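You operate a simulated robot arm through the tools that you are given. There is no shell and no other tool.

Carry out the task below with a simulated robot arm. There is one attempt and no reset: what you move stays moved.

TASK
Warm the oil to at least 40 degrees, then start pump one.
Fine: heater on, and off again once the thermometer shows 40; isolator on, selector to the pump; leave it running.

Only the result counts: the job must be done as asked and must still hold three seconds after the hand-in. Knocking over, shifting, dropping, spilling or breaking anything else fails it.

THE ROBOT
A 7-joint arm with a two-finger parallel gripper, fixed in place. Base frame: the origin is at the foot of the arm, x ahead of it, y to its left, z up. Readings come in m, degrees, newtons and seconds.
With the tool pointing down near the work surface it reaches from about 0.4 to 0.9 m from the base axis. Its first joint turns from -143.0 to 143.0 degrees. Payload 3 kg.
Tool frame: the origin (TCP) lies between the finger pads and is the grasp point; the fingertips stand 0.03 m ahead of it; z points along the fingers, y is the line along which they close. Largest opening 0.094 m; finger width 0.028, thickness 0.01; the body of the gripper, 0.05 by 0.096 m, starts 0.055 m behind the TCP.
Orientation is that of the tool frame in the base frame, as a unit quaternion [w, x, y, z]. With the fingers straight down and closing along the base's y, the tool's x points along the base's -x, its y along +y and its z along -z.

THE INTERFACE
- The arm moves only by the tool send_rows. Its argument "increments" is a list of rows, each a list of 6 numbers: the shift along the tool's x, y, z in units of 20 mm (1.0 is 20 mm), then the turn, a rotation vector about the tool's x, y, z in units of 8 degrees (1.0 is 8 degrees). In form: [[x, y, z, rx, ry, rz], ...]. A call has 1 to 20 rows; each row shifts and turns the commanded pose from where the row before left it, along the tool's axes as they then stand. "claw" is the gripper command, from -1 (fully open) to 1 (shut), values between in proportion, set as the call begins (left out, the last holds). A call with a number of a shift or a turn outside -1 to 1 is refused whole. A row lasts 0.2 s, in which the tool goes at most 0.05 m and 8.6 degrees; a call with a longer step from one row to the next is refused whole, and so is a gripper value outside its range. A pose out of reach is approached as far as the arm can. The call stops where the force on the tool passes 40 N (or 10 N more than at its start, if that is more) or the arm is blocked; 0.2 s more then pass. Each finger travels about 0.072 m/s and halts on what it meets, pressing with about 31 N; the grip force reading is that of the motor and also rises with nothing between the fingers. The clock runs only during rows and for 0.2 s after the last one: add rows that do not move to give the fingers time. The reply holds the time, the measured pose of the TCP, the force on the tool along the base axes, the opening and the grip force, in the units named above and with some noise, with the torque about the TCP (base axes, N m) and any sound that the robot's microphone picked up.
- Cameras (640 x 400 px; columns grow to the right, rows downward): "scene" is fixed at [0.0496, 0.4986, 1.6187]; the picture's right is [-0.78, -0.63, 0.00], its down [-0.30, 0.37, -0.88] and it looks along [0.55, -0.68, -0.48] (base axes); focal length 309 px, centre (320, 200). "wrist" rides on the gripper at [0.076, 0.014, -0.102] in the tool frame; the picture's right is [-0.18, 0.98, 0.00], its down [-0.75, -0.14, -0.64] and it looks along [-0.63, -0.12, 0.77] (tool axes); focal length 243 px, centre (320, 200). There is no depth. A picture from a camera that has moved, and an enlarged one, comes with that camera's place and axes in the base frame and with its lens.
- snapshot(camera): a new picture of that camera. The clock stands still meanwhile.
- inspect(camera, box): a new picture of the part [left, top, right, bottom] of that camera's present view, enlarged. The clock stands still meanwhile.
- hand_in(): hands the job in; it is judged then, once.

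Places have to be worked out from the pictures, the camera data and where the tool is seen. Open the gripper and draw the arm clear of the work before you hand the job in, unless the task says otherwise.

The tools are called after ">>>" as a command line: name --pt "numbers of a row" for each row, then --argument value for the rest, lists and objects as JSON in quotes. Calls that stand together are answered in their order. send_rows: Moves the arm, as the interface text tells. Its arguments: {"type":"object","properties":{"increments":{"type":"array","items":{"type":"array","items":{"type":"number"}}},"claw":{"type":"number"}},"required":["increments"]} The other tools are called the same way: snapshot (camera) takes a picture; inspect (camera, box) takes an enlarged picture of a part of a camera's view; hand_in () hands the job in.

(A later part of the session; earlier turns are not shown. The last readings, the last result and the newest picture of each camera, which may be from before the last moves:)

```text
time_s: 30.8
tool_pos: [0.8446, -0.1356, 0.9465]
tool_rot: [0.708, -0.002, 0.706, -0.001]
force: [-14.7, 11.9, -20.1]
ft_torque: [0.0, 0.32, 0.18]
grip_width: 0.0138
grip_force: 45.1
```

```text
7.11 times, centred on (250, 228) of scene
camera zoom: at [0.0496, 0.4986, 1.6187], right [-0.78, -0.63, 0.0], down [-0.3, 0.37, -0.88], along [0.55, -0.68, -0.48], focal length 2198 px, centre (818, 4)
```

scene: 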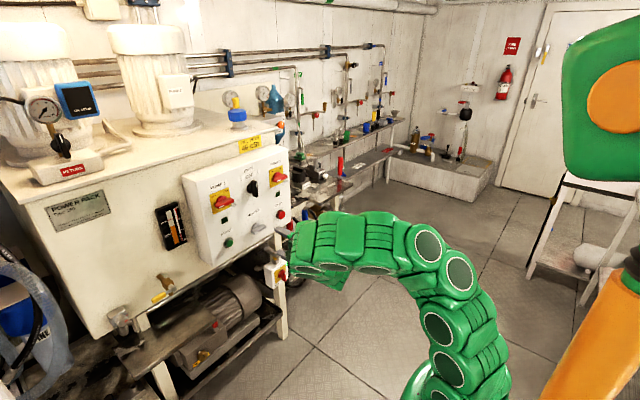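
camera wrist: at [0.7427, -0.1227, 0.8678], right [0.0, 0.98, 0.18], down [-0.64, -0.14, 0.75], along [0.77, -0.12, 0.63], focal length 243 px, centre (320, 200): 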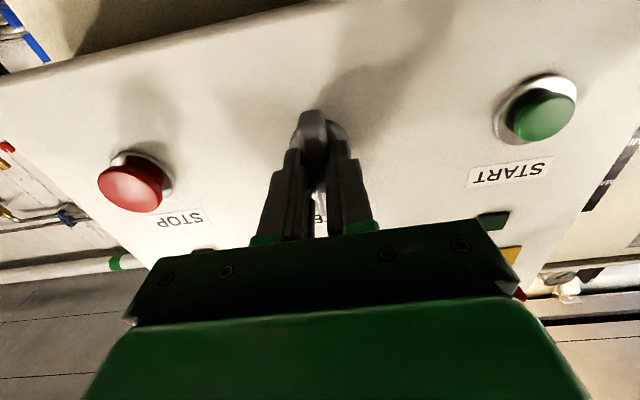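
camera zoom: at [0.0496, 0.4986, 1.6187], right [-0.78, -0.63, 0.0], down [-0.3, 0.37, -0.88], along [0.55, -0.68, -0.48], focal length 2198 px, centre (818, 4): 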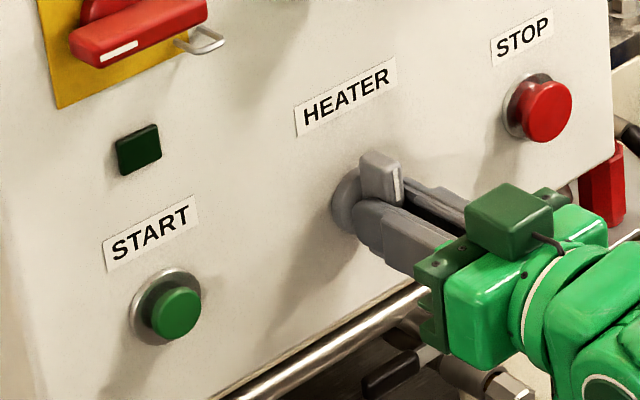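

The heater knob now stands vertical with its mark up. I wait four more seconds and compare the thermometer at the same zoom.

>>> send_rows --pt "0 0 0 0 0 0" --pt "0 0 0 0 0 0" --pt "0 0 0 0 0 0" --pt "0 0 0 0 0 0" --pt "0 0 0 0 0 0" --pt "0 0 0 0 0 0" --pt "0 0 0 0 0 0" --pt "0 0 0 0 0 0" --pt "0 0 0 0 0 0" --pt "0 0 0 0 0 0" --pt "0 0 0 0 0 0" --pt "0 0 0 0 0 0" --pt "0 0 0 0 0 0" --pt "0 0 0 0 0 0" --pt "0 0 0 0 0 0" --pt "0 0 0 0 0 0" --pt "0 0 0 0 0 0" --pt "0 0 0 0 0 0" --pt "0 0 0 0 0 0" --pt "0 0 0 0 0 0"

>>> inspect --camera "scene" --box '[165, 220, 190, 245]'

```text
time_s: 35.0
tool_pos: [0.845, -0.1348, 0.9452]
tool_rot: [0.708, 0.0, 0.706, -0.001]
force: [-16.2, 15.6, -26.3]
ft_torque: [-0.02, 0.95, 0.29]
grip_width: 0.0137
grip_force: 44.6
```

```text
16.00 times, centred on (178, 232) of scene
camera zoom: at [0.0496, 0.4986, 1.6187], right [-0.78, -0.63, 0.0], down [-0.3, 0.37, -0.88], along [0.55, -0.68, -0.48], focal length 4946 px, centre (2600, -320)
```

zoom: 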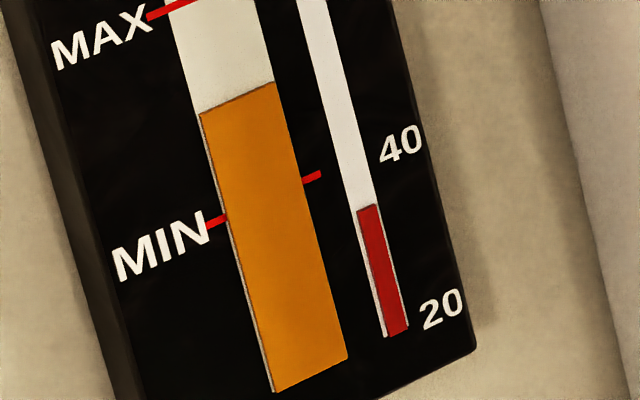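

The red column is creeping up (~0.1°/s), so the heater is on. I relax the grip in place to unload the knob and keep waiting.

>>> send_rows --pt "0 0 0 0 0 0" --pt "0 0 0 0 0 0" --pt "0 0 0 0 0 0" --pt "0 0 0 0 0 0" --pt "0 0 0 0 0 0" --pt "0 0 0 0 0 0" --pt "0 0 0 0 0 0" --pt "0 0 0 0 0 0" --pt "0 0 0 0 0 0" --pt "0 0 0 0 0 0" --pt "0 0 0 0 0 0" --pt "0 0 0 0 0 0" --pt "0 0 0 0 0 0" --pt "0 0 0 0 0 0" --pt "0 0 0 0 0 0" --pt "0 0 0 0 0 0" --pt "0 0 0 0 0 0" --pt "0 0 0 0 0 0" --pt "0 0 0 0 0 0" --pt "0 0 0 0 0 0" --claw 0.3

>>> send_rows --pt "0 0 0 0 0 0" --pt "0 0 0 0 0 0" --pt "0 0 0 0 0 0" --pt "0 0 0 0 0 0" --pt "0 0 0 0 0 0" --pt "0 0 0 0 0 0" --pt "0 0 0 0 0 0" --pt "0 0 0 0 0 0" --pt "0 0 0 0 0 0" --pt "0 0 0 0 0 0" --pt "0 0 0 0 0 0" --pt "0 0 0 0 0 0" --pt "0 0 0 0 0 0" --pt "0 0 0 0 0 0" --pt "0 0 0 0 0 0" --pt "0 0 0 0 0 0" --pt "0 0 0 0 0 0" --pt "0 0 0 0 0 0" --pt "0 0 0 0 0 0" --pt "0 0 0 0 0 0"

>>> inspect --camera "scene" --box '[165, 220, 190, 245]'

>>> snapshot --camera "wrist"

```text
time_s: 39.2
tool_pos: [0.8464, -0.1359, 0.9464]
tool_rot: [0.708, 0.0, 0.706, -0.001]
force: [0.6, 0.3, 0.0]
ft_torque: [-0.01, 0.04, 0.0]
grip_width: 0.033
grip_force: 0.0
```

```text
time_s: 43.4
tool_pos: [0.8463, -0.1347, 0.9452]
tool_rot: [0.708, -0.001, 0.706, -0.001]
force: [-0.6, 0.4, 0.3]
ft_torque: [0.0, -0.02, -0.01]
grip_width: 0.0328
grip_force: 0.0
```

```text
16.00 times, centred on (178, 232) of scene
camera zoom: at [0.0496, 0.4986, 1.6187], right [-0.78, -0.63, 0.0], down [-0.3, 0.37, -0.88], along [0.55, -0.68, -0.48], focal length 4946 px, centre (2600, -320)
```

zoom: 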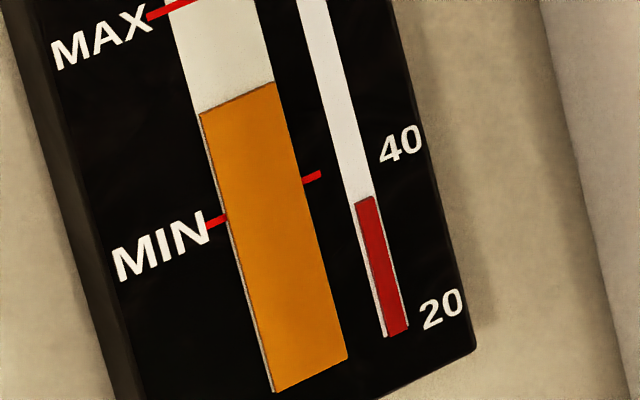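

```text
taken
camera wrist: at [0.7429, -0.1229, 0.8683], right [0.0, 0.98, 0.18], down [-0.64, -0.14, 0.75], along [0.76, -0.12, 0.63], focal length 243 px, centre (320, 200)
```

wrist: 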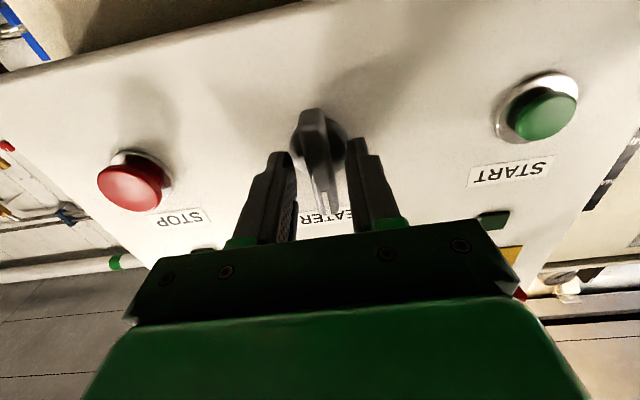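

The column rises ~1 px/s at this zoom; 40 should be at about y=165 of this picture (now 198). I keep waiting roughly 25 s more before checking.

>>> send_rows --pt "0 0 0 0 0 0" --pt "0 0 0 0 0 0" --pt "0 0 0 0 0 0" --pt "0 0 0 0 0 0" --pt "0 0 0 0 0 0" --pt "0 0 0 0 0 0" --pt "0 0 0 0 0 0" --pt "0 0 0 0 0 0" --pt "0 0 0 0 0 0" --pt "0 0 0 0 0 0" --pt "0 0 0 0 0 0" --pt "0 0 0 0 0 0" --pt "0 0 0 0 0 0" --pt "0 0 0 0 0 0" --pt "0 0 0 0 0 0" --pt "0 0 0 0 0 0" --pt "0 0 0 0 0 0" --pt "0 0 0 0 0 0" --pt "0 0 0 0 0 0" --pt "0 0 0 0 0 0"

>>> send_rows --pt "0 0 0 0 0 0" --pt "0 0 0 0 0 0" --pt "0 0 0 0 0 0" --pt "0 0 0 0 0 0" --pt "0 0 0 0 0 0" --pt "0 0 0 0 0 0" --pt "0 0 0 0 0 0" --pt "0 0 0 0 0 0" --pt "0 0 0 0 0 0" --pt "0 0 0 0 0 0" --pt "0 0 0 0 0 0" --pt "0 0 0 0 0 0" --pt "0 0 0 0 0 0" --pt "0 0 0 0 0 0" --pt "0 0 0 0 0 0" --pt "0 0 0 0 0 0" --pt "0 0 0 0 0 0" --pt "0 0 0 0 0 0" --pt "0 0 0 0 0 0" --pt "0 0 0 0 0 0"

>>> send_rows --pt "0 0 0 0 0 0" --pt "0 0 0 0 0 0" --pt "0 0 0 0 0 0" --pt "0 0 0 0 0 0" --pt "0 0 0 0 0 0" --pt "0 0 0 0 0 0" --pt "0 0 0 0 0 0" --pt "0 0 0 0 0 0" --pt "0 0 0 0 0 0" --pt "0 0 0 0 0 0" --pt "0 0 0 0 0 0" --pt "0 0 0 0 0 0" --pt "0 0 0 0 0 0" --pt "0 0 0 0 0 0" --pt "0 0 0 0 0 0" --pt "0 0 0 0 0 0" --pt "0 0 0 0 0 0" --pt "0 0 0 0 0 0" --pt "0 0 0 0 0 0" --pt "0 0 0 0 0 0"

>>> send_rows --pt "0 0 0 0 0 0" --pt "0 0 0 0 0 0" --pt "0 0 0 0 0 0" --pt "0 0 0 0 0 0" --pt "0 0 0 0 0 0" --pt "0 0 0 0 0 0" --pt "0 0 0 0 0 0" --pt "0 0 0 0 0 0" --pt "0 0 0 0 0 0" --pt "0 0 0 0 0 0" --pt "0 0 0 0 0 0" --pt "0 0 0 0 0 0" --pt "0 0 0 0 0 0" --pt "0 0 0 0 0 0" --pt "0 0 0 0 0 0" --pt "0 0 0 0 0 0" --pt "0 0 0 0 0 0" --pt "0 0 0 0 0 0" --pt "0 0 0 0 0 0" --pt "0 0 0 0 0 0"

>>> send_rows --pt "0 0 0 0 0 0" --pt "0 0 0 0 0 0" --pt "0 0 0 0 0 0" --pt "0 0 0 0 0 0" --pt "0 0 0 0 0 0" --pt "0 0 0 0 0 0" --pt "0 0 0 0 0 0" --pt "0 0 0 0 0 0" --pt "0 0 0 0 0 0" --pt "0 0 0 0 0 0" --pt "0 0 0 0 0 0" --pt "0 0 0 0 0 0" --pt "0 0 0 0 0 0" --pt "0 0 0 0 0 0" --pt "0 0 0 0 0 0" --pt "0 0 0 0 0 0" --pt "0 0 0 0 0 0" --pt "0 0 0 0 0 0" --pt "0 0 0 0 0 0" --pt "0 0 0 0 0 0"

>>> send_rows --pt "0 0 0 0 0 0" --pt "0 0 0 0 0 0" --pt "0 0 0 0 0 0" --pt "0 0 0 0 0 0" --pt "0 0 0 0 0 0" --pt "0 0 0 0 0 0" --pt "0 0 0 0 0 0" --pt "0 0 0 0 0 0" --pt "0 0 0 0 0 0" --pt "0 0 0 0 0 0" --pt "0 0 0 0 0 0" --pt "0 0 0 0 0 0" --pt "0 0 0 0 0 0" --pt "0 0 0 0 0 0" --pt "0 0 0 0 0 0" --pt "0 0 0 0 0 0" --pt "0 0 0 0 0 0" --pt "0 0 0 0 0 0" --pt "0 0 0 0 0 0" --pt "0 0 0 0 0 0"

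>>> inspect --camera "scene" --box '[165, 220, 190, 245]'

```text
time_s: 47.6
tool_pos: [0.846, -0.1353, 0.9463]
tool_rot: [0.708, -0.001, 0.706, 0.0]
force: [0.4, -0.2, -0.1]
ft_torque: [-0.03, -0.02, 0.0]
grip_width: 0.033
grip_force: 0.0
```

```text
time_s: 51.8
tool_pos: [0.8453, -0.1344, 0.946]
tool_rot: [0.708, -0.001, 0.706, 0.0]
force: [0.6, 0.2, -0.6]
ft_torque: [0.0, -0.04, -0.01]
grip_width: 0.0327
grip_force: 0.2
```

```text
time_s: 56.0
tool_pos: [0.8448, -0.1352, 0.9458]
tool_rot: [0.708, 0.0, 0.706, -0.001]
force: [0.3, 0.3, 0.2]
ft_torque: [-0.01, 0.0, 0.01]
grip_width: 0.0326
grip_force: 0.1
```

```text
time_s: 60.2
tool_pos: [0.8458, -0.1355, 0.946]
tool_rot: [0.708, -0.001, 0.706, 0.0]
force: [0.2, -0.5, -0.2]
ft_torque: [-0.02, -0.02, 0.01]
grip_width: 0.0329
grip_force: 0.0
```

```text
time_s: 64.4
tool_pos: [0.8456, -0.1354, 0.9463]
tool_rot: [0.708, 0.0, 0.706, -0.001]
force: [0.1, 0.3, -0.8]
ft_torque: [-0.01, -0.04, 0.0]
grip_width: 0.0326
grip_force: 0.1
```

```text
time_s: 68.6
tool_pos: [0.8455, -0.1346, 0.945]
tool_rot: [0.708, -0.001, 0.706, 0.0]
force: [0.7, -0.3, -0.1]
ft_torque: [0.0, 0.0, 0.02]
grip_width: 0.0326
grip_force: 0.0
```

```text
16.00 times, centred on (178, 232) of scene
camera zoom: at [0.0496, 0.4986, 1.6187], right [-0.78, -0.63, 0.0], down [-0.3, 0.37, -0.88], along [0.55, -0.68, -0.48], focal length 4946 px, centre (2600, -320)
```

zoom: 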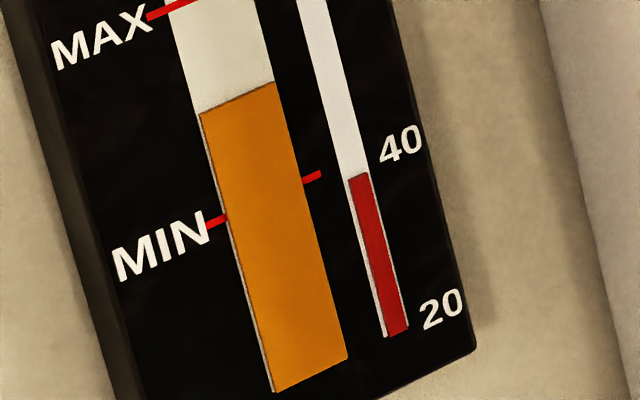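

Now about 38.5°. I wait another ~25 s to go a bit beyond 40 for margin.

>>> send_rows --pt "0 0 0 0 0 0" --pt "0 0 0 0 0 0" --pt "0 0 0 0 0 0" --pt "0 0 0 0 0 0" --pt "0 0 0 0 0 0" --pt "0 0 0 0 0 0" --pt "0 0 0 0 0 0" --pt "0 0 0 0 0 0" --pt "0 0 0 0 0 0" --pt "0 0 0 0 0 0" --pt "0 0 0 0 0 0" --pt "0 0 0 0 0 0" --pt "0 0 0 0 0 0" --pt "0 0 0 0 0 0" --pt "0 0 0 0 0 0" --pt "0 0 0 0 0 0" --pt "0 0 0 0 0 0" --pt "0 0 0 0 0 0" --pt "0 0 0 0 0 0" --pt "0 0 0 0 0 0"

>>> send_rows --pt "0 0 0 0 0 0" --pt "0 0 0 0 0 0" --pt "0 0 0 0 0 0" --pt "0 0 0 0 0 0" --pt "0 0 0 0 0 0" --pt "0 0 0 0 0 0" --pt "0 0 0 0 0 0" --pt "0 0 0 0 0 0" --pt "0 0 0 0 0 0" --pt "0 0 0 0 0 0" --pt "0 0 0 0 0 0" --pt "0 0 0 0 0 0" --pt "0 0 0 0 0 0" --pt "0 0 0 0 0 0" --pt "0 0 0 0 0 0" --pt "0 0 0 0 0 0" --pt "0 0 0 0 0 0" --pt "0 0 0 0 0 0" --pt "0 0 0 0 0 0" --pt "0 0 0 0 0 0"

>>> send_rows --pt "0 0 0 0 0 0" --pt "0 0 0 0 0 0" --pt "0 0 0 0 0 0" --pt "0 0 0 0 0 0" --pt "0 0 0 0 0 0" --pt "0 0 0 0 0 0" --pt "0 0 0 0 0 0" --pt "0 0 0 0 0 0" --pt "0 0 0 0 0 0" --pt "0 0 0 0 0 0" --pt "0 0 0 0 0 0" --pt "0 0 0 0 0 0" --pt "0 0 0 0 0 0" --pt "0 0 0 0 0 0" --pt "0 0 0 0 0 0" --pt "0 0 0 0 0 0" --pt "0 0 0 0 0 0" --pt "0 0 0 0 0 0" --pt "0 0 0 0 0 0" --pt "0 0 0 0 0 0"

>>> send_rows --pt "0 0 0 0 0 0" --pt "0 0 0 0 0 0" --pt "0 0 0 0 0 0" --pt "0 0 0 0 0 0" --pt "0 0 0 0 0 0" --pt "0 0 0 0 0 0" --pt "0 0 0 0 0 0" --pt "0 0 0 0 0 0" --pt "0 0 0 0 0 0" --pt "0 0 0 0 0 0" --pt "0 0 0 0 0 0" --pt "0 0 0 0 0 0" --pt "0 0 0 0 0 0" --pt "0 0 0 0 0 0" --pt "0 0 0 0 0 0" --pt "0 0 0 0 0 0" --pt "0 0 0 0 0 0" --pt "0 0 0 0 0 0" --pt "0 0 0 0 0 0" --pt "0 0 0 0 0 0"

>>> send_rows --pt "0 0 0 0 0 0" --pt "0 0 0 0 0 0" --pt "0 0 0 0 0 0" --pt "0 0 0 0 0 0" --pt "0 0 0 0 0 0" --pt "0 0 0 0 0 0" --pt "0 0 0 0 0 0" --pt "0 0 0 0 0 0" --pt "0 0 0 0 0 0" --pt "0 0 0 0 0 0" --pt "0 0 0 0 0 0" --pt "0 0 0 0 0 0" --pt "0 0 0 0 0 0" --pt "0 0 0 0 0 0" --pt "0 0 0 0 0 0" --pt "0 0 0 0 0 0" --pt "0 0 0 0 0 0" --pt "0 0 0 0 0 0" --pt "0 0 0 0 0 0" --pt "0 0 0 0 0 0"

>>> send_rows --pt "0 0 0 0 0 0" --pt "0 0 0 0 0 0" --pt "0 0 0 0 0 0" --pt "0 0 0 0 0 0" --pt "0 0 0 0 0 0" --pt "0 0 0 0 0 0" --pt "0 0 0 0 0 0" --pt "0 0 0 0 0 0" --pt "0 0 0 0 0 0" --pt "0 0 0 0 0 0" --pt "0 0 0 0 0 0" --pt "0 0 0 0 0 0" --pt "0 0 0 0 0 0" --pt "0 0 0 0 0 0" --pt "0 0 0 0 0 0" --pt "0 0 0 0 0 0" --pt "0 0 0 0 0 0" --pt "0 0 0 0 0 0" --pt "0 0 0 0 0 0" --pt "0 0 0 0 0 0"

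>>> inspect --camera "scene" --box '[165, 220, 190, 245]'

```text
time_s: 72.8
tool_pos: [0.8444, -0.1351, 0.9456]
tool_rot: [0.709, -0.001, 0.705, -0.001]
force: [0.7, 0.6, 0.0]
ft_torque: [0.01, 0.0, 0.01]
grip_width: 0.0328
grip_force: 0.0
```

```text
time_s: 77.0
tool_pos: [0.8462, -0.1354, 0.9464]
tool_rot: [0.709, -0.001, 0.706, -0.001]
force: [0.2, -0.1, 0.7]
ft_torque: [0.01, -0.02, 0.01]
grip_width: 0.0328
grip_force: 0.1
```

```text
time_s: 81.2
tool_pos: [0.8459, -0.1353, 0.9463]
tool_rot: [0.708, -0.001, 0.706, 0.0]
force: [0.5, -0.5, 0.6]
ft_torque: [0.01, 0.01, 0.0]
grip_width: 0.0332
grip_force: 0.0
```

```text
time_s: 85.4
tool_pos: [0.8451, -0.1354, 0.9463]
tool_rot: [0.708, -0.001, 0.706, 0.0]
force: [-1.1, 0.4, 0.8]
ft_torque: [-0.01, 0.02, -0.03]
grip_width: 0.0327
grip_force: 0.1
```

```text
time_s: 89.6
tool_pos: [0.8454, -0.135, 0.9456]
tool_rot: [0.708, 0.0, 0.706, -0.001]
force: [0.0, 1.1, -0.7]
ft_torque: [-0.02, -0.02, 0.01]
grip_width: 0.0327
grip_force: 0.0
```

```text
time_s: 93.8
tool_pos: [0.8459, -0.1349, 0.9454]
tool_rot: [0.708, -0.001, 0.706, -0.001]
force: [-0.2, -0.3, 0.5]
ft_torque: [0.03, 0.02, 0.01]
grip_width: 0.0328
grip_force: 0.0
```

```text
16.00 times, centred on (178, 232) of scene
camera zoom: at [0.0496, 0.4986, 1.6187], right [-0.78, -0.63, 0.0], down [-0.3, 0.37, -0.88], along [0.55, -0.68, -0.48], focal length 4946 px, centre (2600, -320)
```

zoom: 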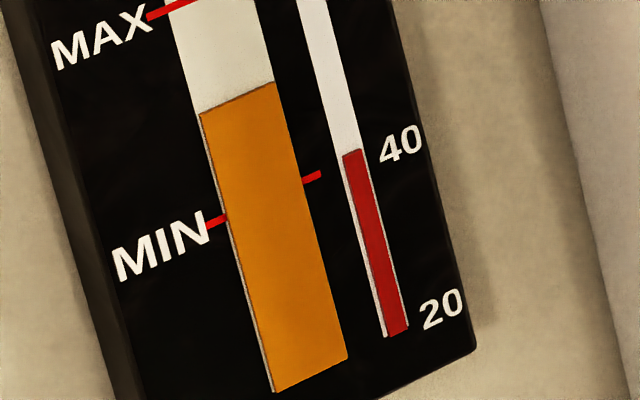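

The column reads about 41.3°. I take ~8 s more margin against cooling, then verify on the full scale.

>>> send_rows --pt "0 0 0 0 0 0" --pt "0 0 0 0 0 0" --pt "0 0 0 0 0 0" --pt "0 0 0 0 0 0" --pt "0 0 0 0 0 0" --pt "0 0 0 0 0 0" --pt "0 0 0 0 0 0" --pt "0 0 0 0 0 0" --pt "0 0 0 0 0 0" --pt "0 0 0 0 0 0" --pt "0 0 0 0 0 0" --pt "0 0 0 0 0 0" --pt "0 0 0 0 0 0" --pt "0 0 0 0 0 0" --pt "0 0 0 0 0 0" --pt "0 0 0 0 0 0" --pt "0 0 0 0 0 0" --pt "0 0 0 0 0 0" --pt "0 0 0 0 0 0" --pt "0 0 0 0 0 0"

>>> send_rows --pt "0 0 0 0 0 0" --pt "0 0 0 0 0 0" --pt "0 0 0 0 0 0" --pt "0 0 0 0 0 0" --pt "0 0 0 0 0 0" --pt "0 0 0 0 0 0" --pt "0 0 0 0 0 0" --pt "0 0 0 0 0 0" --pt "0 0 0 0 0 0" --pt "0 0 0 0 0 0"

>>> inspect --camera "scene" --box '[155, 195, 195, 255]'

```text
time_s: 98.0
tool_pos: [0.8465, -0.1367, 0.9458]
tool_rot: [0.708, -0.001, 0.706, 0.0]
force: [-0.5, -0.4, 0.3]
ft_torque: [-0.01, -0.01, 0.02]
grip_width: 0.0327
grip_force: 0.0
```

```text
time_s: 100.2
tool_pos: [0.8466, -0.1367, 0.9464]
tool_rot: [0.708, 0.0, 0.706, -0.001]
force: [-0.4, 0.5, 0.4]
ft_torque: [-0.02, 0.03, 0.01]
grip_width: 0.0329
grip_force: 0.0
```

```text
6.67 times, centred on (175, 225) of scene
camera zoom: at [0.0496, 0.4986, 1.6187], right [-0.78, -0.63, 0.0], down [-0.3, 0.37, -0.88], along [0.55, -0.68, -0.48], focal length 2061 px, centre (1287, 33)
```

zoom: 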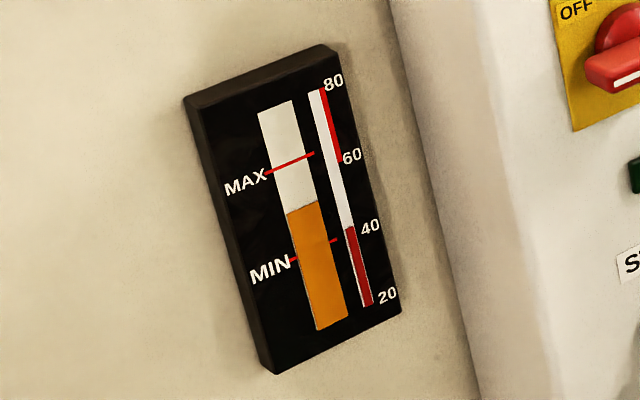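

By the scale (60 and 20 marks) the column is about 42.5°. Now I re-grip the heater knob to turn it off.

>>> send_rows --pt "0.04 0.04 0 0 0 0" --pt "0 0 0 0 0 0" --pt "0 0 0 0 0 0" --pt "0 0 0 0 0 0" --claw 1

```text
time_s: 101.2
tool_pos: [0.8468, -0.1347, 0.9465]
tool_rot: [0.709, 0.0, 0.705, -0.002]
force: [1.2, -9.2, 3.5]
ft_torque: [0.0, -0.01, -0.07]
grip_width: 0.0136
grip_force: 45.0
```

Good grip with low load; turning counter-clockwise back in stages.

>>> send_rows --pt "0 0 0 0 0 -1" --pt "0 0 0 0 0 -1" --pt "0 0 0 0 0 -1" --pt "0 0 0 0 0 -1"

>>> send_rows --pt "0 0 0 0 0 -1" --pt "0 0 0 0 0 -1" --pt "0 0 0 0 0 -1" --pt "0 0 0 0 0 -1"

```text
time_s: 102.2
tool_pos: [0.8451, -0.135, 0.9465]
tool_rot: [0.681, -0.195, 0.678, -0.197]
force: [-16.4, -9.0, 6.5]
ft_torque: [0.02, -0.67, 0.51]
grip_width: 0.0138
grip_force: 44.9
```

```text
time_s: 103.2
tool_pos: [0.8456, -0.1353, 0.9449]
tool_rot: [0.6, -0.375, 0.598, -0.377]
force: [27.2, -12.0, -6.9]
ft_torque: [0.04, 0.6, -0.56]
grip_width: 0.0137
grip_force: 45.2
```

Turned about 64° so far. I ease the load slightly and finish the last ~26°.

>>> send_rows --pt "0.03 -0.01 0.05 0 0 0" --pt "0 0 0 0 0 -1" --pt "0 0 0 0 0 -1" --pt "0 0 0 0 0 -1" --pt "0 0 0 0 0 -0.3" --pt "0 0 0 0 0 0"

>>> inspect --camera "scene" --box '[205, 200, 295, 255]'

>>> snapshot --camera "wrist"

```text
time_s: 104.6
tool_pos: [0.8456, -0.1343, 0.9456]
tool_rot: [-0.499, 0.502, -0.496, 0.503]
force: [-26.7, 17.8, -19.0]
ft_torque: [1.04, 0.93, 0.5]
grip_width: 0.0136
grip_force: 44.7
```

```text
7.11 times, centred on (250, 228) of scene
camera zoom: at [0.0496, 0.4986, 1.6187], right [-0.78, -0.63, 0.0], down [-0.3, 0.37, -0.88], along [0.55, -0.68, -0.48], focal length 2198 px, centre (818, 4)
```

zoom: 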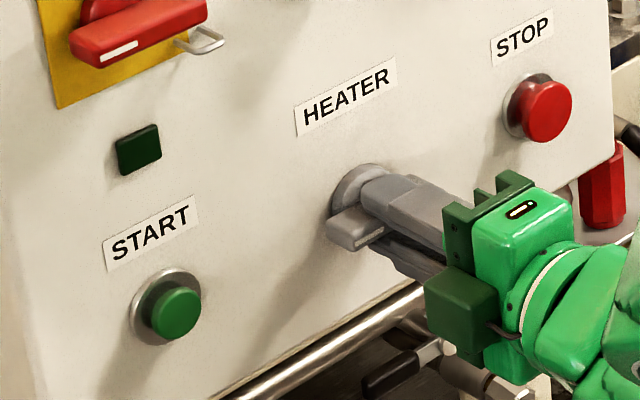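

```text
taken
camera wrist: at [0.7433, -0.2125, 0.93], right [0.0, 0.17, -0.98], down [-0.64, 0.75, 0.13], along [0.77, 0.63, 0.11], focal length 243 px, centre (320, 200)
```

wrist: 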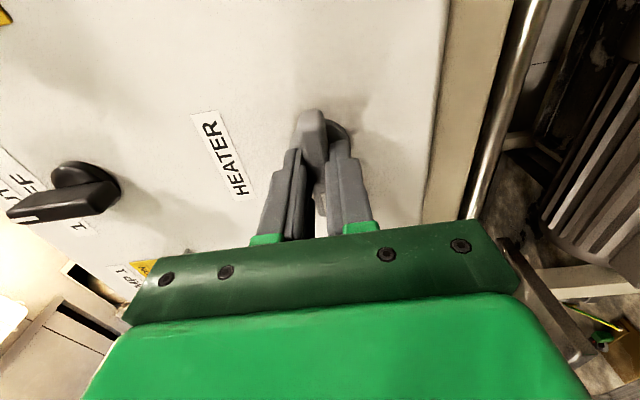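

The knob is back at its left stop (torque about x rises at the end), mark to the left: heater off. I release and draw back to x≈0.75.

>>> send_rows --pt "0 0 0 0 0 0" --pt "0 0 0 0 0 0" --pt "0 0 0 0 0 0" --pt "0 0 -0.7 0 0 0" --pt "0 0 -1 0 0 0" --pt "0 0 -1 0 0 0" --pt "0 0 -1 0 0 0" --pt "0 0 -1 0 0 0" --claw -0.06

>>> inspect --camera "wrist" --box '[270, 60, 350, 170]'

>>> inspect --camera "scene" --box '[165, 220, 190, 245]'

```text
time_s: 106.4
tool_pos: [0.7522, -0.1346, 0.9446]
tool_rot: [-0.499, 0.502, -0.497, 0.503]
force: [0.0, -0.7, 0.8]
ft_torque: [0.01, -0.01, 0.0]
grip_width: 0.0497
grip_force: 0.1
```

```text
3.64 times, centred on (310, 115) of wrist
camera zoom: at [0.649, -0.2124, 0.9291], right [0.0, 0.17, -0.98], down [-0.64, 0.76, 0.13], along [0.77, 0.63, 0.11], focal length 882 px, centre (356, 509)
```

zoom: 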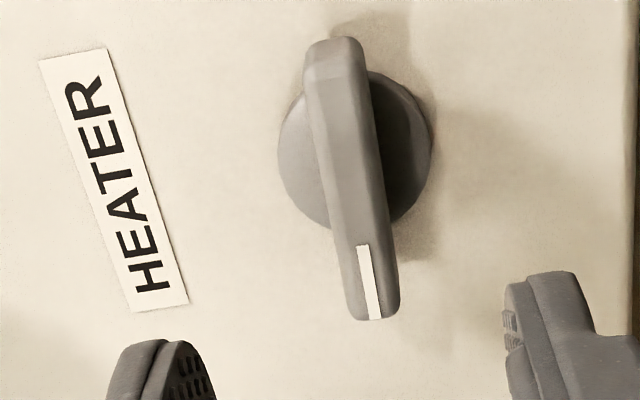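

```text
16.00 times, centred on (178, 232) of scene
camera zoom: at [0.0496, 0.4986, 1.6187], right [-0.78, -0.63, 0.0], down [-0.3, 0.37, -0.88], along [0.55, -0.68, -0.48], focal length 4946 px, centre (2600, -320)
```

zoom: 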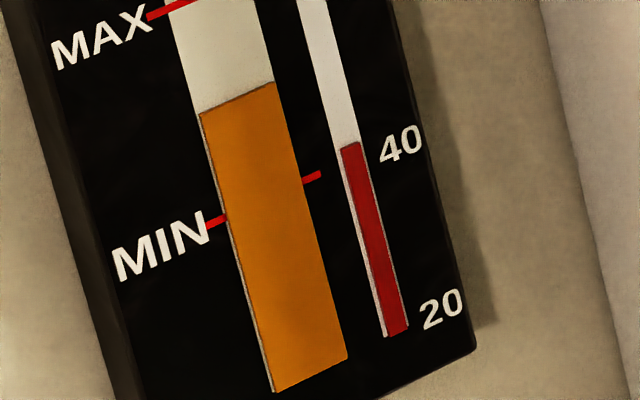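

Heater bar is horizontal again with the mark left; temperature ~42.3°. Next I move in front of isolator 1 (y≈-0.005, z≈1.112) for a look.

>>> send_rows --pt "-0.72 -0.93 0 0 0 0" --pt "-0.72 -0.93 0 0 0 0" --pt "-0.72 -0.93 0 0 0 0" --pt "-0.72 -0.93 0 0 0 0" --pt "-0.72 -0.93 0 0 0 0" --pt "-0.72 -0.93 0 0 0 0" --pt "-0.72 -0.93 0 0 0 0" --pt "-0.72 -0.93 0 0 0 0" --pt "-0.72 -0.93 0 0 0 0"

>>> snapshot --camera "wrist"

>>> inspect --camera "wrist" --box '[260, 60, 380, 180]'

```text
time_s: 108.4
tool_pos: [0.7517, -0.004, 1.1094]
tool_rot: [-0.499, 0.502, -0.497, 0.503]
force: [0.0, -0.5, 0.4]
ft_torque: [0.0, 0.02, 0.0]
grip_width: 0.0497
grip_force: 0.2
```

```text
taken
camera wrist: at [0.6489, -0.0822, 1.0952], right [0.0, 0.17, -0.98], down [-0.64, 0.75, 0.13], along [0.77, 0.63, 0.11], focal length 243 px, centre (320, 200)
```

wrist: 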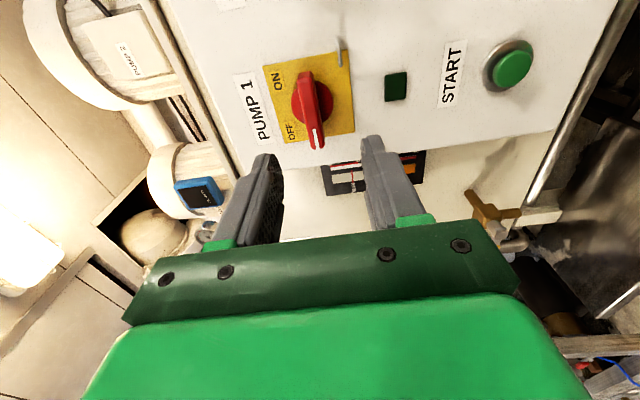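

```text
3.33 times, centred on (320, 120) of wrist
camera zoom: at [0.6489, -0.0822, 1.0952], right [0.0, 0.17, -0.98], down [-0.64, 0.75, 0.13], along [0.77, 0.63, 0.11], focal length 809 px, centre (320, 467)
```

zoom: 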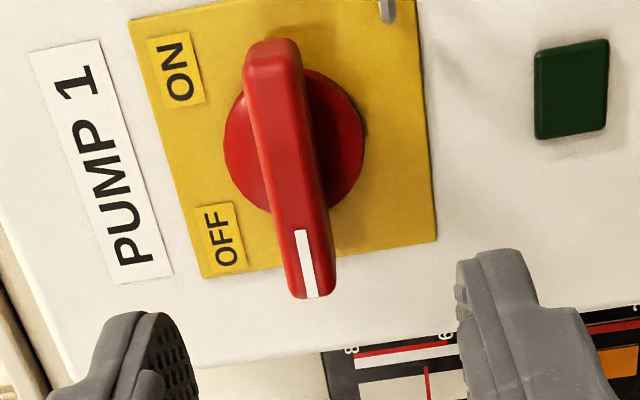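

Comparing with the heater view, isolator 1's axis is at about y -0.0045, z 1.118, same handle size and depth. I align, advance so TCP is at x≈0.846, and grip.

>>> send_rows --pt "0.02 -0.43 0 0 0 0.04" --pt "0 0 0.94 0 0 0" --pt "0 0 0.94 0 0 0" --pt "0 0 0.94 0 0 0" --pt "0 0 0.94 0 0 0" --pt "0 0 0.94 0 0 0"

>>> snapshot --camera "wrist"

>>> inspect --camera "scene" --box '[195, 175, 255, 220]'

```text
time_s: 109.8
tool_pos: [0.8464, -0.0043, 1.1213]
tool_rot: [-0.5, 0.5, -0.498, 0.502]
force: [-0.7, 0.2, -1.0]
ft_torque: [0.01, 0.0, -0.02]
grip_width: 0.0497
grip_force: 0.0
```

```text
taken
camera wrist: at [0.7431, -0.0822, 1.1051], right [0.0, 0.18, -0.98], down [-0.64, 0.75, 0.14], along [0.77, 0.63, 0.12], focal length 243 px, centre (320, 200)
```

wrist: 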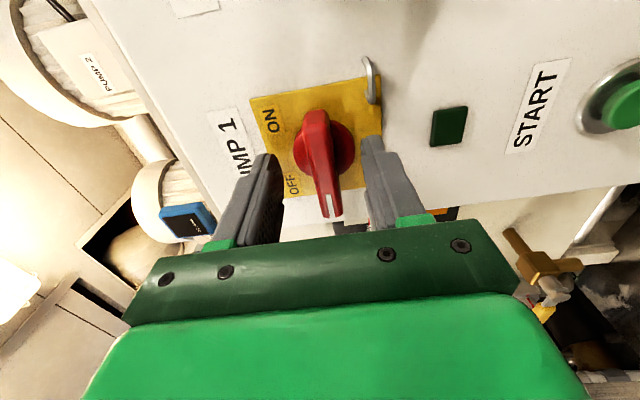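

```text
8.89 times, centred on (225, 198) of scene
camera zoom: at [0.0496, 0.4986, 1.6187], right [-0.78, -0.63, 0.0], down [-0.3, 0.37, -0.88], along [0.55, -0.68, -0.48], focal length 2748 px, centre (1164, 222)
```

zoom: 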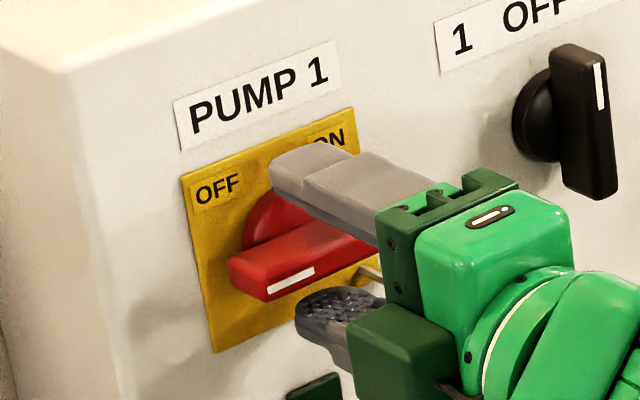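

The bar sits ~2 mm below the tool axis; I shift down 2 mm and close on it.

>>> send_rows --pt "0 0.1 0 0 0 0" --pt "0 0 0 0 0 0"

>>> send_rows --pt "0 0 0 0 0 0" --pt "0 0 0 0 0 0" --pt "0 0 0 0 0 0" --pt "0 0 0 0 0 0" --claw 1

```text
time_s: 110.4
tool_pos: [0.8457, -0.0052, 1.1188]
tool_rot: [-0.5, 0.5, -0.498, 0.502]
force: [0.1, -0.4, 0.0]
ft_torque: [-0.03, 0.01, 0.01]
grip_width: 0.0498
grip_force: 0.1
```

```text
time_s: 111.4
tool_pos: [0.8468, -0.0037, 1.1187]
tool_rot: [-0.499, 0.5, -0.499, 0.501]
force: [-6.2, 2.9, -14.4]
ft_torque: [0.4, 0.57, 0.09]
grip_width: 0.014
grip_force: 45.0
```

Gripped with a light load. I turn isolator 1 clockwise toward ON in stages.

>>> send_rows --pt "0 0.03 0 0 0 0" --pt "0 0 0 0 0 1" --pt "0 0 0 0 0 1" --pt "0 0 0 0 0 1" --pt "0 0 0 0 0 1"

>>> send_rows --pt "0 0 0 0 0 1" --pt "0 0 0 0 0 1" --pt "0 0 0 0 0 1"

```text
time_s: 112.6
tool_pos: [0.8453, -0.0036, 1.1192]
tool_rot: [0.619, -0.342, 0.618, -0.343]
force: [16.0, -6.4, -4.7]
ft_torque: [0.0, 0.75, 0.14]
grip_width: 0.0138
grip_force: 45.0
```

```text
time_s: 113.4
tool_pos: [0.8456, -0.0054, 1.1195]
tool_rot: [0.678, -0.206, 0.674, -0.208]
force: [11.5, -8.9, 8.9]
ft_torque: [-0.04, 0.31, 0.13]
grip_width: 0.0137
grip_force: 45.1
```

Forces stay low (roll about -34°). I complete the quarter turn.

>>> send_rows --pt "0 0 0 0 0 1" --pt "0 0 0 0 0 1"

>>> send_rows --pt "0 0 0 0 0 1" --pt "0 0 0 0 0 1" --pt "0 0 0 0 0 0.25" --pt "0 0 0 0 0 0"

>>> inspect --camera "scene" --box '[195, 175, 255, 220]'

>>> snapshot --camera "wrist"

```text
time_s: 114.0
tool_pos: [0.8465, -0.0046, 1.1196]
tool_rot: [0.7, -0.111, 0.696, -0.111]
force: [16.0, -13.9, 13.1]
ft_torque: [-0.01, 0.02, 0.06]
grip_width: 0.0138
grip_force: 45.2
```

```text
time_s: 115.0
tool_pos: [0.8457, -0.0059, 1.1186]
tool_rot: [0.709, 0.0, 0.705, -0.001]
force: [17.1, -27.5, 18.4]
ft_torque: [-0.01, -0.06, -0.32]
grip_width: 0.0138
grip_force: 44.4
```

```text
8.89 times, centred on (225, 198) of scene
camera zoom: at [0.0496, 0.4986, 1.6187], right [-0.78, -0.63, 0.0], down [-0.3, 0.37, -0.88], along [0.55, -0.68, -0.48], focal length 2748 px, centre (1164, 222)
```

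zoom: 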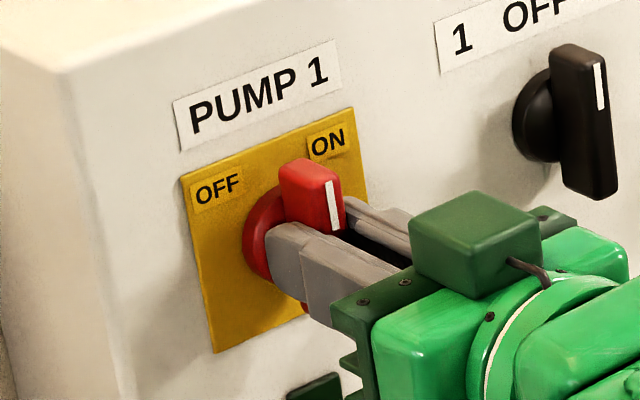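

```text
taken
camera wrist: at [0.7435, 0.0076, 1.041], right [0.0, 0.98, 0.18], down [-0.65, -0.14, 0.75], along [0.76, -0.12, 0.64], focal length 243 px, centre (320, 200)
```

wrist: 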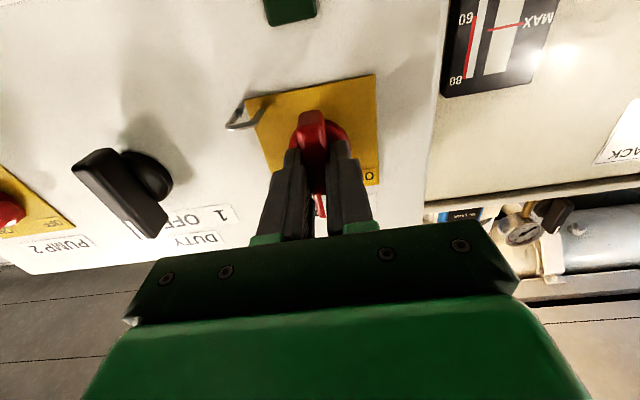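

The isolator bar is vertical, mark at top. I probe a few more degrees to see whether it is at its stop.

>>> send_rows --pt "0 -0.04 0 0 0 0.35" --pt "0 0 0 0 0 0"

>>> inspect --camera "scene" --box '[195, 175, 255, 220]'

```text
time_s: 115.6
tool_pos: [0.8464, -0.0049, 1.1187]
tool_rot: [0.709, 0.016, 0.705, 0.016]
force: [18.6, -23.4, 19.7]
ft_torque: [-1.36, -0.64, -0.44]
grip_width: 0.0148
grip_force: 45.4
```

```text
8.89 times, centred on (225, 198) of scene
camera zoom: at [0.0496, 0.4986, 1.6187], right [-0.78, -0.63, 0.0], down [-0.3, 0.37, -0.88], along [0.55, -0.68, -0.48], focal length 2748 px, centre (1164, 222)
```

zoom: 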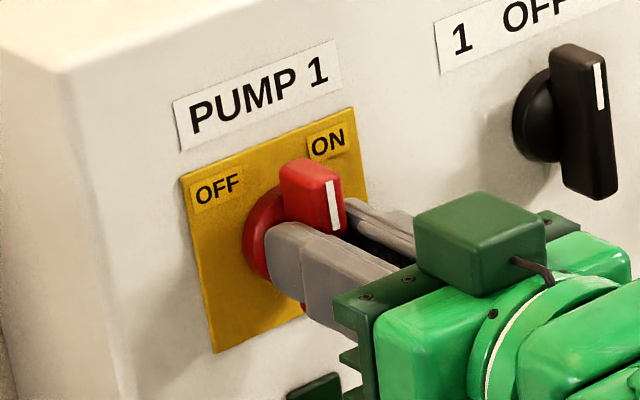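

A firm stop (torque -1.4 Nm) right at vertical: isolator 1 is fully ON. I relax the twist, release, and draw back.

>>> send_rows --pt "0 0 0 0 0 -0.3" --pt "0 0 0 0 0 0"

>>> send_rows --pt "0 0 0 0 0 0" --pt "0 0 0 0 0 0" --pt "0 0 0 0 0 0" --pt "0 0 -0.7 0 0 -0.05" --pt "0 0 -1 0 0 0" --pt "0 0 -1 0 0 0" --pt "0 0 -1 0 0 0" --pt "0 0 -1 0 0 0" --claw -0.06

>>> snapshot --camera "wrist"

>>> inspect --camera "scene" --box '[195, 175, 285, 235]'

```text
time_s: 116.2
tool_pos: [0.8464, -0.0055, 1.1174]
tool_rot: [0.708, 0.001, 0.706, 0.002]
force: [18.4, -19.2, 17.4]
ft_torque: [-0.39, -0.51, -0.34]
grip_width: 0.0138
grip_force: 45.2
```

```text
time_s: 118.0
tool_pos: [0.7526, -0.0056, 1.1192]
tool_rot: [0.709, -0.002, 0.705, -0.001]
force: [0.3, -0.4, -0.4]
ft_torque: [-0.02, 0.0, -0.03]
grip_width: 0.0496
grip_force: 0.1
```

```text
taken
camera wrist: at [0.6496, 0.0066, 1.0408], right [0.0, 0.98, 0.18], down [-0.65, -0.14, 0.75], along [0.76, -0.12, 0.63], focal length 243 px, centre (320, 200)
```

wrist: 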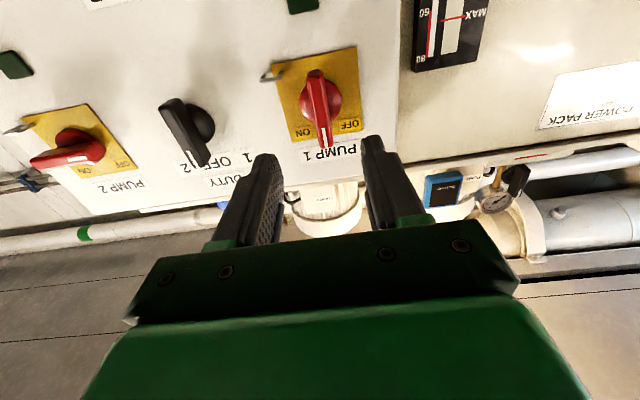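

```text
6.67 times, centred on (240, 205) of scene
camera zoom: at [0.0496, 0.4986, 1.6187], right [-0.78, -0.63, 0.0], down [-0.3, 0.37, -0.88], along [0.55, -0.68, -0.48], focal length 2061 px, centre (853, 167)
```

zoom: 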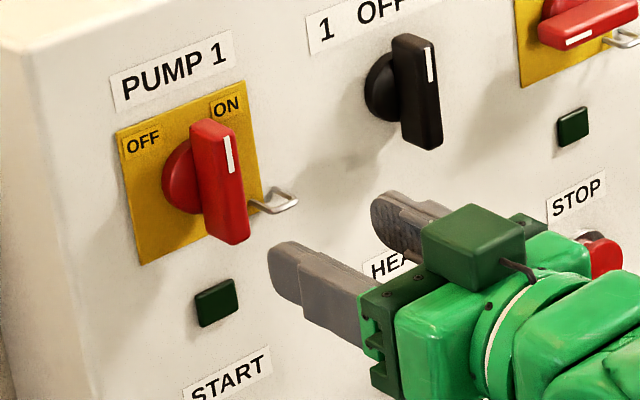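

Isolator 1 shows ON. I now move sideways to stand in front of the selector (y≈-0.135).

>>> send_rows --pt "0 -0.93 0 0 0 0" --pt "0 -0.93 0 0 0 0" --pt "0 -0.93 0 0 0 0" --pt "0 -0.93 0 0 0 0" --pt "0 -0.93 0 0 0 0" --pt "0 -0.93 0 0 0 0" --pt "0 -0.93 0 0 0 0" --pt "0 0 0 0 0 0"

>>> snapshot --camera "wrist"

>>> inspect --camera "wrist" --box '[260, 60, 380, 180]'

```text
time_s: 119.8
tool_pos: [0.7528, -0.1346, 1.1179]
tool_rot: [0.709, -0.001, 0.706, -0.001]
force: [-0.1, 0.9, -0.1]
ft_torque: [0.02, -0.01, 0.0]
grip_width: 0.0498
grip_force: 0.1
```

```text
taken
camera wrist: at [0.6493, -0.1233, 1.0399], right [0.0, 0.98, 0.18], down [-0.64, -0.14, 0.75], along [0.76, -0.12, 0.63], focal length 243 px, centre (320, 200)
```

wrist: 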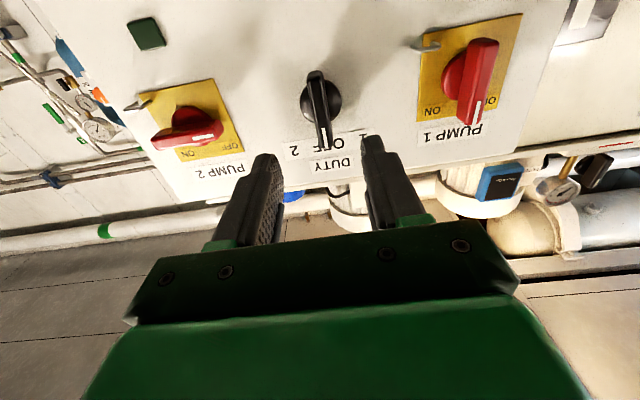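

```text
3.33 times, centred on (320, 120) of wrist
camera zoom: at [0.6493, -0.1233, 1.0399], right [0.0, 0.98, 0.18], down [-0.64, -0.14, 0.75], along [0.76, -0.12, 0.63], focal length 809 px, centre (320, 467)
```

zoom: 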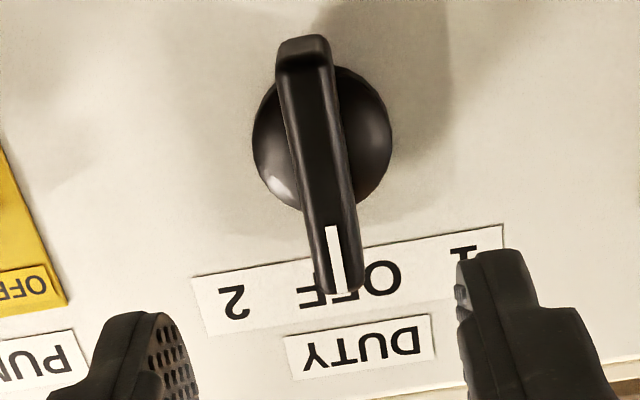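

The selector lines up with the tool axis within about a millimetre. I advance to x≈0.846 and close on it.

>>> send_rows --pt "0 0 0.935 0 0 0" --pt "0 0 0.935 0 0 0" --pt "0 0 0.935 0 0 0" --pt "0 0 0.935 0 0 0" --pt "0 0 0.935 0 0 0" --pt "0 0 0 0 0 0"

>>> inspect --camera "wrist" --box '[240, 90, 400, 240]'

```text
time_s: 121.2
tool_pos: [0.8464, -0.134, 1.1194]
tool_rot: [0.709, -0.001, 0.705, -0.001]
force: [-0.4, -0.5, -0.5]
ft_torque: [0.0, 0.0, -0.01]
grip_width: 0.0497
grip_force: 0.1
```

```text
2.67 times, centred on (320, 165) of wrist
camera zoom: at [0.7444, -0.122, 1.0411], right [0.0, 0.98, 0.18], down [-0.65, -0.14, 0.75], along [0.76, -0.12, 0.63], focal length 647 px, centre (320, 293)
```

zoom: 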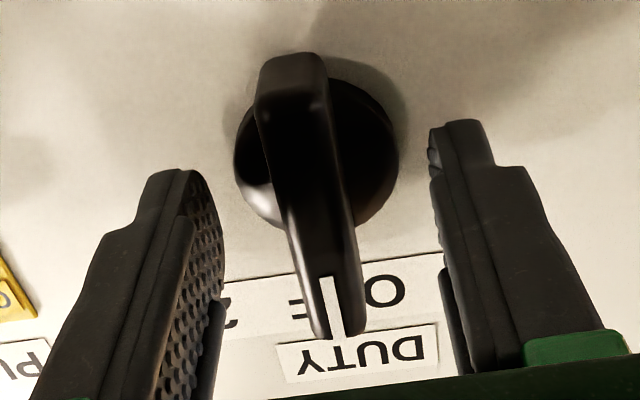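

The bar is centred between the fingers; I close the gripper.

>>> send_rows --pt "0 0 0 0 0 0" --pt "0 0 0 0 0 0" --pt "0 0 0 0 0 0" --pt "0 0 0 0 0 0" --claw 1

>>> send_rows --pt "0 0 0 0 0 -1" --pt "0 0 0 0 0 -1" --pt "0 0 0 0 0 -1"

```text
time_s: 122.2
tool_pos: [0.8474, -0.1355, 1.1184]
tool_rot: [0.709, -0.002, 0.705, -0.001]
force: [8.7, -11.0, 0.4]
ft_torque: [-0.02, 0.19, -0.08]
grip_width: 0.0138
grip_force: 45.1
```

```text
time_s: 123.0
tool_pos: [0.8459, -0.1336, 1.119]
tool_rot: [0.692, -0.148, 0.69, -0.151]
force: [30.7, -6.4, 3.5]
ft_torque: [-0.01, 0.42, -0.09]
grip_width: 0.0139
grip_force: 45.2
```

Turned 24°, some axial pull. I ease 1 mm forward and turn on to 45°.

>>> send_rows --pt "0 0 0.05 0 0 0" --pt "0 0 0 0 0 -1" --pt "0 0 0 0 0 -1" --pt "0 0 0 0 0 -0.63" --pt "0 0 0 0 0 0"

>>> inspect --camera "scene" --box '[225, 165, 285, 210]'

```text
time_s: 124.2
tool_pos: [0.8464, -0.1343, 1.1193]
tool_rot: [0.654, -0.273, 0.651, -0.272]
force: [-26.7, 14.0, 5.3]
ft_torque: [0.69, 0.53, 0.41]
grip_width: 0.0139
grip_force: 44.9
```

```text
8.89 times, centred on (255, 188) of scene
camera zoom: at [0.0496, 0.4986, 1.6187], right [-0.78, -0.63, 0.0], down [-0.3, 0.37, -0.88], along [0.55, -0.68, -0.48], focal length 2748 px, centre (898, 311)
```

zoom: 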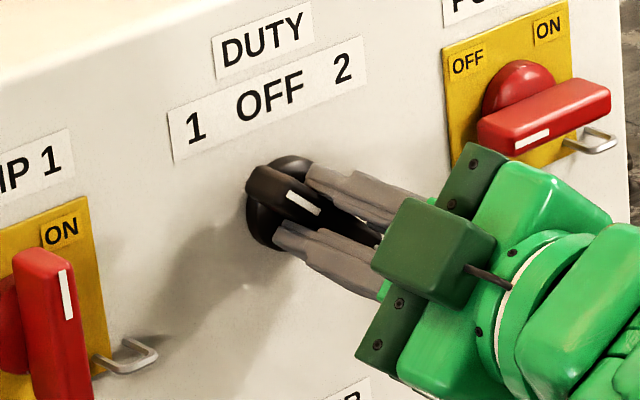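

Torque about x rises to 0.7 Nm at 45°, suggesting the stop at position 1. I probe 2° further to confirm.

>>> send_rows --pt "0 0 -0.04 0 0 -0.25" --pt "0 0 0 0 0 0"

```text
time_s: 124.8
tool_pos: [0.8465, -0.1336, 1.1177]
tool_rot: [0.649, -0.284, 0.646, -0.284]
force: [11.2, 13.2, 2.5]
ft_torque: [1.4, 0.22, 0.21]
grip_width: 0.0146
grip_force: 44.8
```

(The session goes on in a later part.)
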